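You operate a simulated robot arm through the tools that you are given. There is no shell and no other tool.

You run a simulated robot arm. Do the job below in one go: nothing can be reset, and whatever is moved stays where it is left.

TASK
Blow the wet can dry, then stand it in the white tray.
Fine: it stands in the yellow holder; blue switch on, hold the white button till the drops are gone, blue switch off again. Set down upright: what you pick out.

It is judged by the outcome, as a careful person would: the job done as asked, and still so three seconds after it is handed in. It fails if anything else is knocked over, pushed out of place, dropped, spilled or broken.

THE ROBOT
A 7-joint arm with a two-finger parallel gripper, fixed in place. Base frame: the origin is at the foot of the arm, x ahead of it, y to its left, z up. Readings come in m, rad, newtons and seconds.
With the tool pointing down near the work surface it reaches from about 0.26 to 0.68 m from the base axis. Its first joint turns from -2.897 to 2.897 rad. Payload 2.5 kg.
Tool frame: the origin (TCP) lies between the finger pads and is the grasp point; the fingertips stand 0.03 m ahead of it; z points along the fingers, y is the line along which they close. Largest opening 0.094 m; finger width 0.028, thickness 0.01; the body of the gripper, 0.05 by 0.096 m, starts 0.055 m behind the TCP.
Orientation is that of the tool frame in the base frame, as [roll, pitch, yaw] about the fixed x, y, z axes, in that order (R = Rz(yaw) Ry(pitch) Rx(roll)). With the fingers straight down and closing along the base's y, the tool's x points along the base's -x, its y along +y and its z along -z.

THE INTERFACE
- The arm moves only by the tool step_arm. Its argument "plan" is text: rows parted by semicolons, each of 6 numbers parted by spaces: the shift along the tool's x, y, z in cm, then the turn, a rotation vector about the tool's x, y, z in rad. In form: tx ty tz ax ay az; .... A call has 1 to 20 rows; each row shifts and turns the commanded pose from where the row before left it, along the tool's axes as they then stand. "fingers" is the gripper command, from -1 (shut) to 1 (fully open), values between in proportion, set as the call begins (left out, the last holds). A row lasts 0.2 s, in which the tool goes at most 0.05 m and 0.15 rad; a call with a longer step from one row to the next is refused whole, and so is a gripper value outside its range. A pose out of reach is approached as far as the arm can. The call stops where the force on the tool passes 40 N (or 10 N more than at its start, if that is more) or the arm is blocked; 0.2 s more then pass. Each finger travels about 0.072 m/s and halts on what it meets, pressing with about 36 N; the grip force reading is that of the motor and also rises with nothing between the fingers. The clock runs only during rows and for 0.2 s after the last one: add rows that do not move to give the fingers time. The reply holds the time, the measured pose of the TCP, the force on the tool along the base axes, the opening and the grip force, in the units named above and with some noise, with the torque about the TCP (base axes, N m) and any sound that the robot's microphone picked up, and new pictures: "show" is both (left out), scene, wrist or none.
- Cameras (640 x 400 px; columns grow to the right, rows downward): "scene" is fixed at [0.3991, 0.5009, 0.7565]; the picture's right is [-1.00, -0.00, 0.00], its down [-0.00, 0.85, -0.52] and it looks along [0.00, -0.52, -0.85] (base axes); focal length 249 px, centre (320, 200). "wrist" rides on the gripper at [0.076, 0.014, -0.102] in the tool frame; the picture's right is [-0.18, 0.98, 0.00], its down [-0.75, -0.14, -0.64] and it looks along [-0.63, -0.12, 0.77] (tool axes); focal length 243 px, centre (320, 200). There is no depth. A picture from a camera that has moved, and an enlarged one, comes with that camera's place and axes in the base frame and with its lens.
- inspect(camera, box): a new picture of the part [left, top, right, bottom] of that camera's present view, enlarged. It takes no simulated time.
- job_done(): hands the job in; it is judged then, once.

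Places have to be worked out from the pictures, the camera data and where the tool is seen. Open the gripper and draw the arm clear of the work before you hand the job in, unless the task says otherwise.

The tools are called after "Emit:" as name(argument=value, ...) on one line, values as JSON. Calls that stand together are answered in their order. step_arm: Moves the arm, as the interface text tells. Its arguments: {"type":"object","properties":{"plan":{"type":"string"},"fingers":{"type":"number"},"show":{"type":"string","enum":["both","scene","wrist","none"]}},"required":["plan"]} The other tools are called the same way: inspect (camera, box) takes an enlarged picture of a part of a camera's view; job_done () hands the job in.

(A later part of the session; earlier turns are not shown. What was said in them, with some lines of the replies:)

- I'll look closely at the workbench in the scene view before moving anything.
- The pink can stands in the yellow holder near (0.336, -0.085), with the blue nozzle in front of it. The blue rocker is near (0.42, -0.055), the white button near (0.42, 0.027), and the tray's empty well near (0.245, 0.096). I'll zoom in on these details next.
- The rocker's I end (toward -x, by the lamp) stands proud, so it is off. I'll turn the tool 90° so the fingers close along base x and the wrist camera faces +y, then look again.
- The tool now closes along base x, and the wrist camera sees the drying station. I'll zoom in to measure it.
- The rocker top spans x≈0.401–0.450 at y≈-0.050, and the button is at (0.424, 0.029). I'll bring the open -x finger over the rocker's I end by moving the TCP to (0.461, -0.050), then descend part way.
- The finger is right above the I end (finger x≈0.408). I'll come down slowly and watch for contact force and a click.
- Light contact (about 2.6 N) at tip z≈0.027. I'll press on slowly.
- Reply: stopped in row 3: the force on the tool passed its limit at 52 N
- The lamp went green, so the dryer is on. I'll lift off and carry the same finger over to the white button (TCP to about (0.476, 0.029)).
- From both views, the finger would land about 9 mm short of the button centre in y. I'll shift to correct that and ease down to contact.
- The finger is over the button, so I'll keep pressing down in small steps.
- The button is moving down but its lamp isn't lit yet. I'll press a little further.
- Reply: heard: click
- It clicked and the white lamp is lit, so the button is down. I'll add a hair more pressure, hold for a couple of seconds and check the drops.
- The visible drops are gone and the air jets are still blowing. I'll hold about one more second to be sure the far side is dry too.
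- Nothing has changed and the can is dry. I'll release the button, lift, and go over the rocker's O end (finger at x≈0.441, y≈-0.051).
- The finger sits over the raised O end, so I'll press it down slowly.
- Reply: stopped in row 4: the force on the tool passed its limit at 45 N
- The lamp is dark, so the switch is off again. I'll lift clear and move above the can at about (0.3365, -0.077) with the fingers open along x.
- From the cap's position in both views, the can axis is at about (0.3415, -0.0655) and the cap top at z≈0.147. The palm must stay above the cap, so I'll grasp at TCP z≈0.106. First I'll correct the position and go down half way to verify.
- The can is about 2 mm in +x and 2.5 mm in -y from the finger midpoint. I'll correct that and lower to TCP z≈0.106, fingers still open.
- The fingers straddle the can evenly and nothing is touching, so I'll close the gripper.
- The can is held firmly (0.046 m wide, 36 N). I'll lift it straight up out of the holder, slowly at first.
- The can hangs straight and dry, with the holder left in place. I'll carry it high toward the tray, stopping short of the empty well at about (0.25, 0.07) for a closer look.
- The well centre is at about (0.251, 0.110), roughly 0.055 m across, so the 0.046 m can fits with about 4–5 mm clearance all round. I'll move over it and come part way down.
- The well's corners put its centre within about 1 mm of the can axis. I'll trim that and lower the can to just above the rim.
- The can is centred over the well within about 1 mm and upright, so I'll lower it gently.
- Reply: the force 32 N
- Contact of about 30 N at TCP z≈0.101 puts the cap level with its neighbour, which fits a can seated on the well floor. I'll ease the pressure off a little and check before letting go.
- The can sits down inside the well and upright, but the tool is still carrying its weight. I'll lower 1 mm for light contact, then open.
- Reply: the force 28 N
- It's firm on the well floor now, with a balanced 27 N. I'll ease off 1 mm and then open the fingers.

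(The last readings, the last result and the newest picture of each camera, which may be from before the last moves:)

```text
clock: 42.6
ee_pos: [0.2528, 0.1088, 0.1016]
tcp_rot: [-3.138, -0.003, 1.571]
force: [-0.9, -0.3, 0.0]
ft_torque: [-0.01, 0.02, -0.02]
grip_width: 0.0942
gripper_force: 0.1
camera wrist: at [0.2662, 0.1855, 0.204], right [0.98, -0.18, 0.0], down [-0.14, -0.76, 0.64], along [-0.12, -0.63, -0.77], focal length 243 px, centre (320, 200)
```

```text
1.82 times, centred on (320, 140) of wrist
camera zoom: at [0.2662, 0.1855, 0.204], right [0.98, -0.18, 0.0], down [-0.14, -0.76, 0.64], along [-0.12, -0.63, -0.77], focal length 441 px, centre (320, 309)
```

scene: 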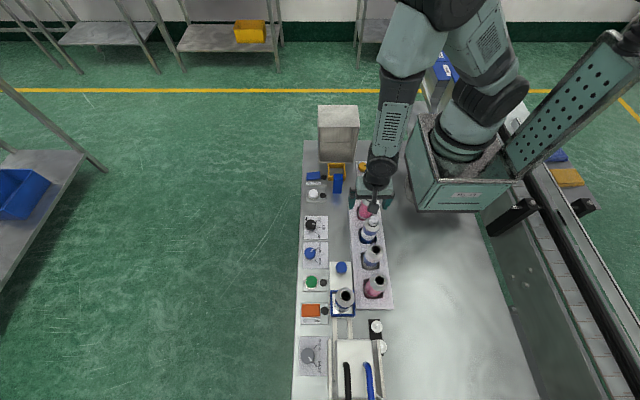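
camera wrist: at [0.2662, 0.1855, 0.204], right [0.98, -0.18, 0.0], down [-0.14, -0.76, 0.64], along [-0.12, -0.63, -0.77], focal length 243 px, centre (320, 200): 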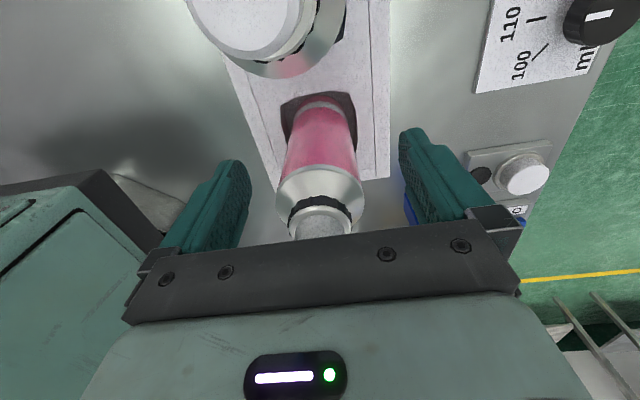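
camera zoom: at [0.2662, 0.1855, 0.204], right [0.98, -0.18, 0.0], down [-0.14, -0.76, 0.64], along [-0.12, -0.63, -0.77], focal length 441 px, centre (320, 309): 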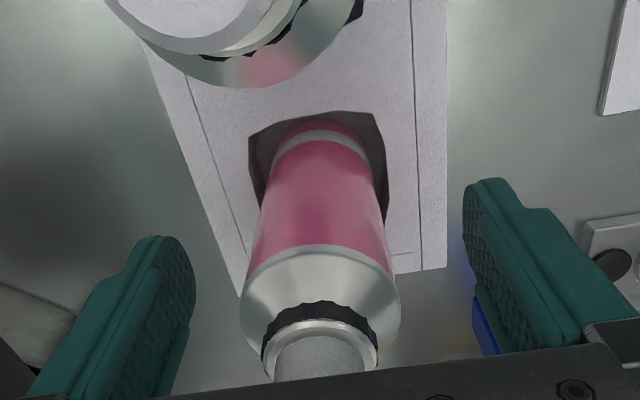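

The can stands on its own, upright in the well. I'll raise the gripper straight up, slowly at first, well above all the cans.

Emit:
step_arm(plan="0 0 -1 0 0 0; 0 0 -2 0 0 0; 0 0 -3 0 0 0; 0 0 -3.5 0 0 0; 0 0 -3.5 0 0 0; 0 0 -3.5 0 0 0; 0 0 -2.5 0 0 0; 0 0 0 0 0 0; -2.5 0 0 0 0 0; -3.5 0.5 0 0 0 0; -3.5 0.5 0 0 0 0; -2 0.5 0 0 0 0; 0 0 0 0 0 0", fingers=1, show="both")

Emit:
inspect(camera="scene", box=[335, 175, 400, 310])

Emit:
inspect(camera="scene", box=[290, 100, 390, 215])

Emit:
inspect(camera="wrist", box=[200, 0, 500, 180])

```text
clock: 45.4
ee_pos: [0.2707, -0.0054, 0.2901]
tcp_rot: [-3.139, -0.003, 1.572]
force: [0.2, 0.0, 0.7]
ft_torque: [0.0, 0.01, 0.0]
grip_width: 0.0942
gripper_force: 0.1
camera wrist: at [0.285, 0.0691, 0.3931], right [0.98, -0.18, 0.0], down [-0.14, -0.76, 0.64], along [-0.12, -0.63, -0.77], focal length 243 px, centre (320, 200)
```

scene: 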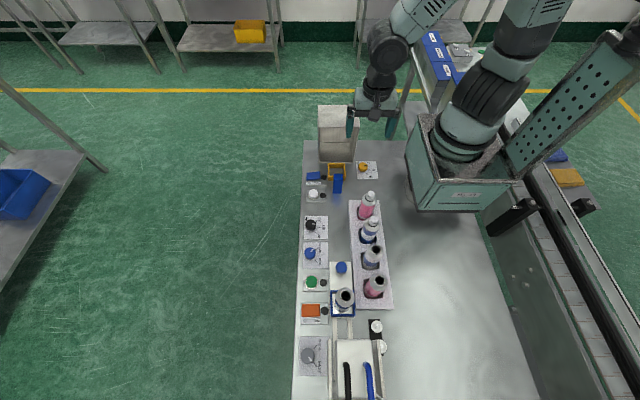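
wrist: 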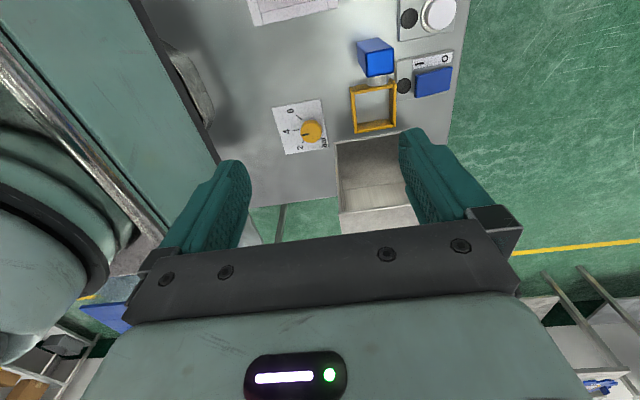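

```text
2.96 times, centred on (368, 242) of scene
camera zoom: at [0.3991, 0.5009, 0.7565], right [-1.0, 0.0, 0.0], down [0.0, 0.85, -0.52], along [0.0, -0.52, -0.85], focal length 738 px, centre (179, 74)
```

zoom: 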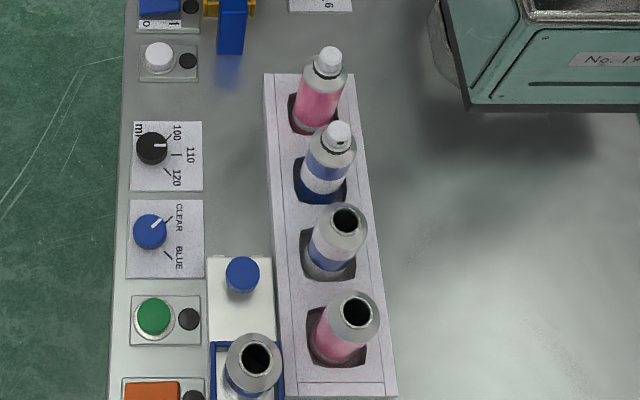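

```text
3.48 times, centred on (340, 158) of scene
camera zoom: at [0.3991, 0.5009, 0.7565], right [-1.0, 0.0, 0.0], down [0.0, 0.85, -0.52], along [0.0, -0.52, -0.85], focal length 866 px, centre (250, 348)
```

zoom: 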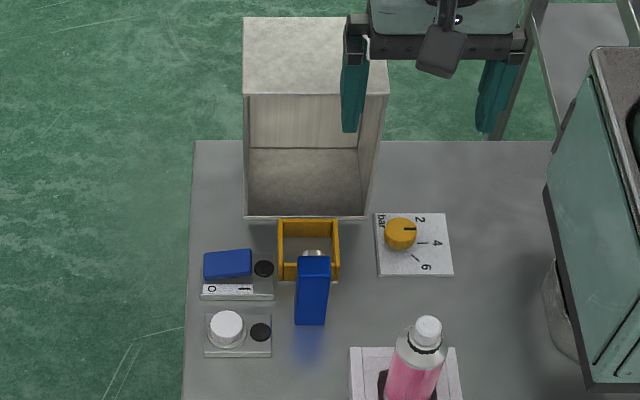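

```text
2.13 times, centred on (350, 90) of wrist
camera zoom: at [0.285, 0.0691, 0.3931], right [0.98, -0.18, 0.0], down [-0.14, -0.76, 0.64], along [-0.12, -0.63, -0.77], focal length 518 px, centre (256, 435)
```

zoom: 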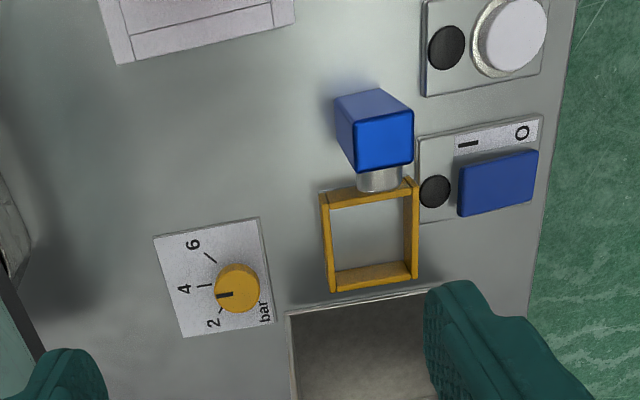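

The pink can now stands in the first well, both lamps are dark, and everything else is where it was. One last close look at the can before handing in.

Emit:
inspect(camera="scene", box=[350, 182, 390, 222])

Emit:
inspect(camera="scene", box=[300, 165, 345, 205])

```text
10.00 times, centred on (370, 202) of scene
camera zoom: at [0.3991, 0.5009, 0.7565], right [-1.0, 0.0, 0.0], down [0.0, 0.85, -0.52], along [0.0, -0.52, -0.85], focal length 2490 px, centre (-180, 180)
```

zoom: 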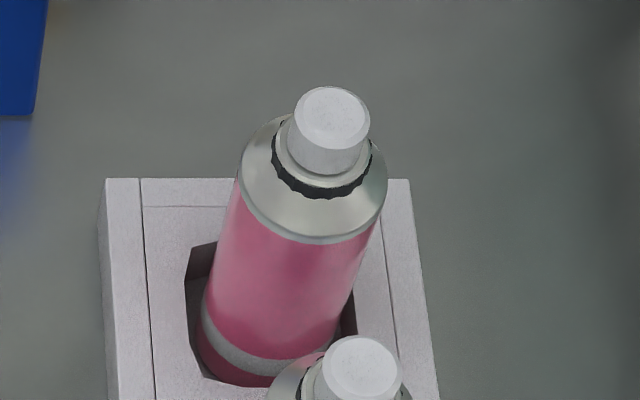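

```text
10.00 times, centred on (322, 185) of scene
camera zoom: at [0.3991, 0.5009, 0.7565], right [-1.0, 0.0, 0.0], down [0.0, 0.85, -0.52], along [0.0, -0.52, -0.85], focal length 2490 px, centre (295, 350)
```

zoom: 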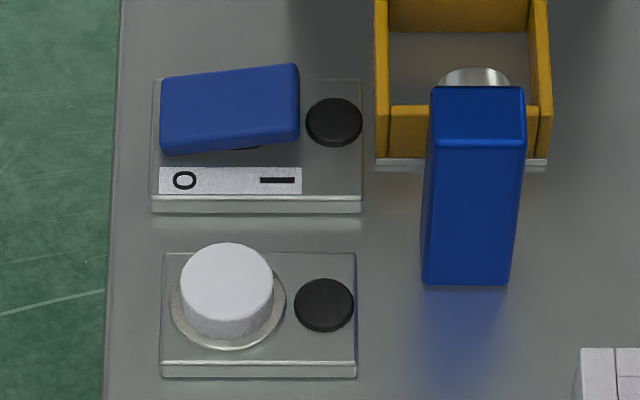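

The can is dry and upright in the white tray. The rocker is back on O, the button is released, and the open gripper is clear of the work, so I'm handing the job in.

Emit:
job_done()

```text
The job is handed in.
```

The can is blown dry and now stands upright in the empty well of the white tray.

- **Drying:** I switched the blue rocker on and its lamp lit. I held the white button for about three seconds, until no drops were visible, then switched the rocker off again. I saw no drops on any side I could view, though the cameras never showed the whole back of the can.
- **Placing:** The can sits on the well floor and stayed upright after I opened the gripper.
- **Everything else:** Both lamps are dark. The yellow holder and blue nozzle are where they were, and so are the other cans. I left the pressure knob as it was.

The gripper is open and clear of the work.
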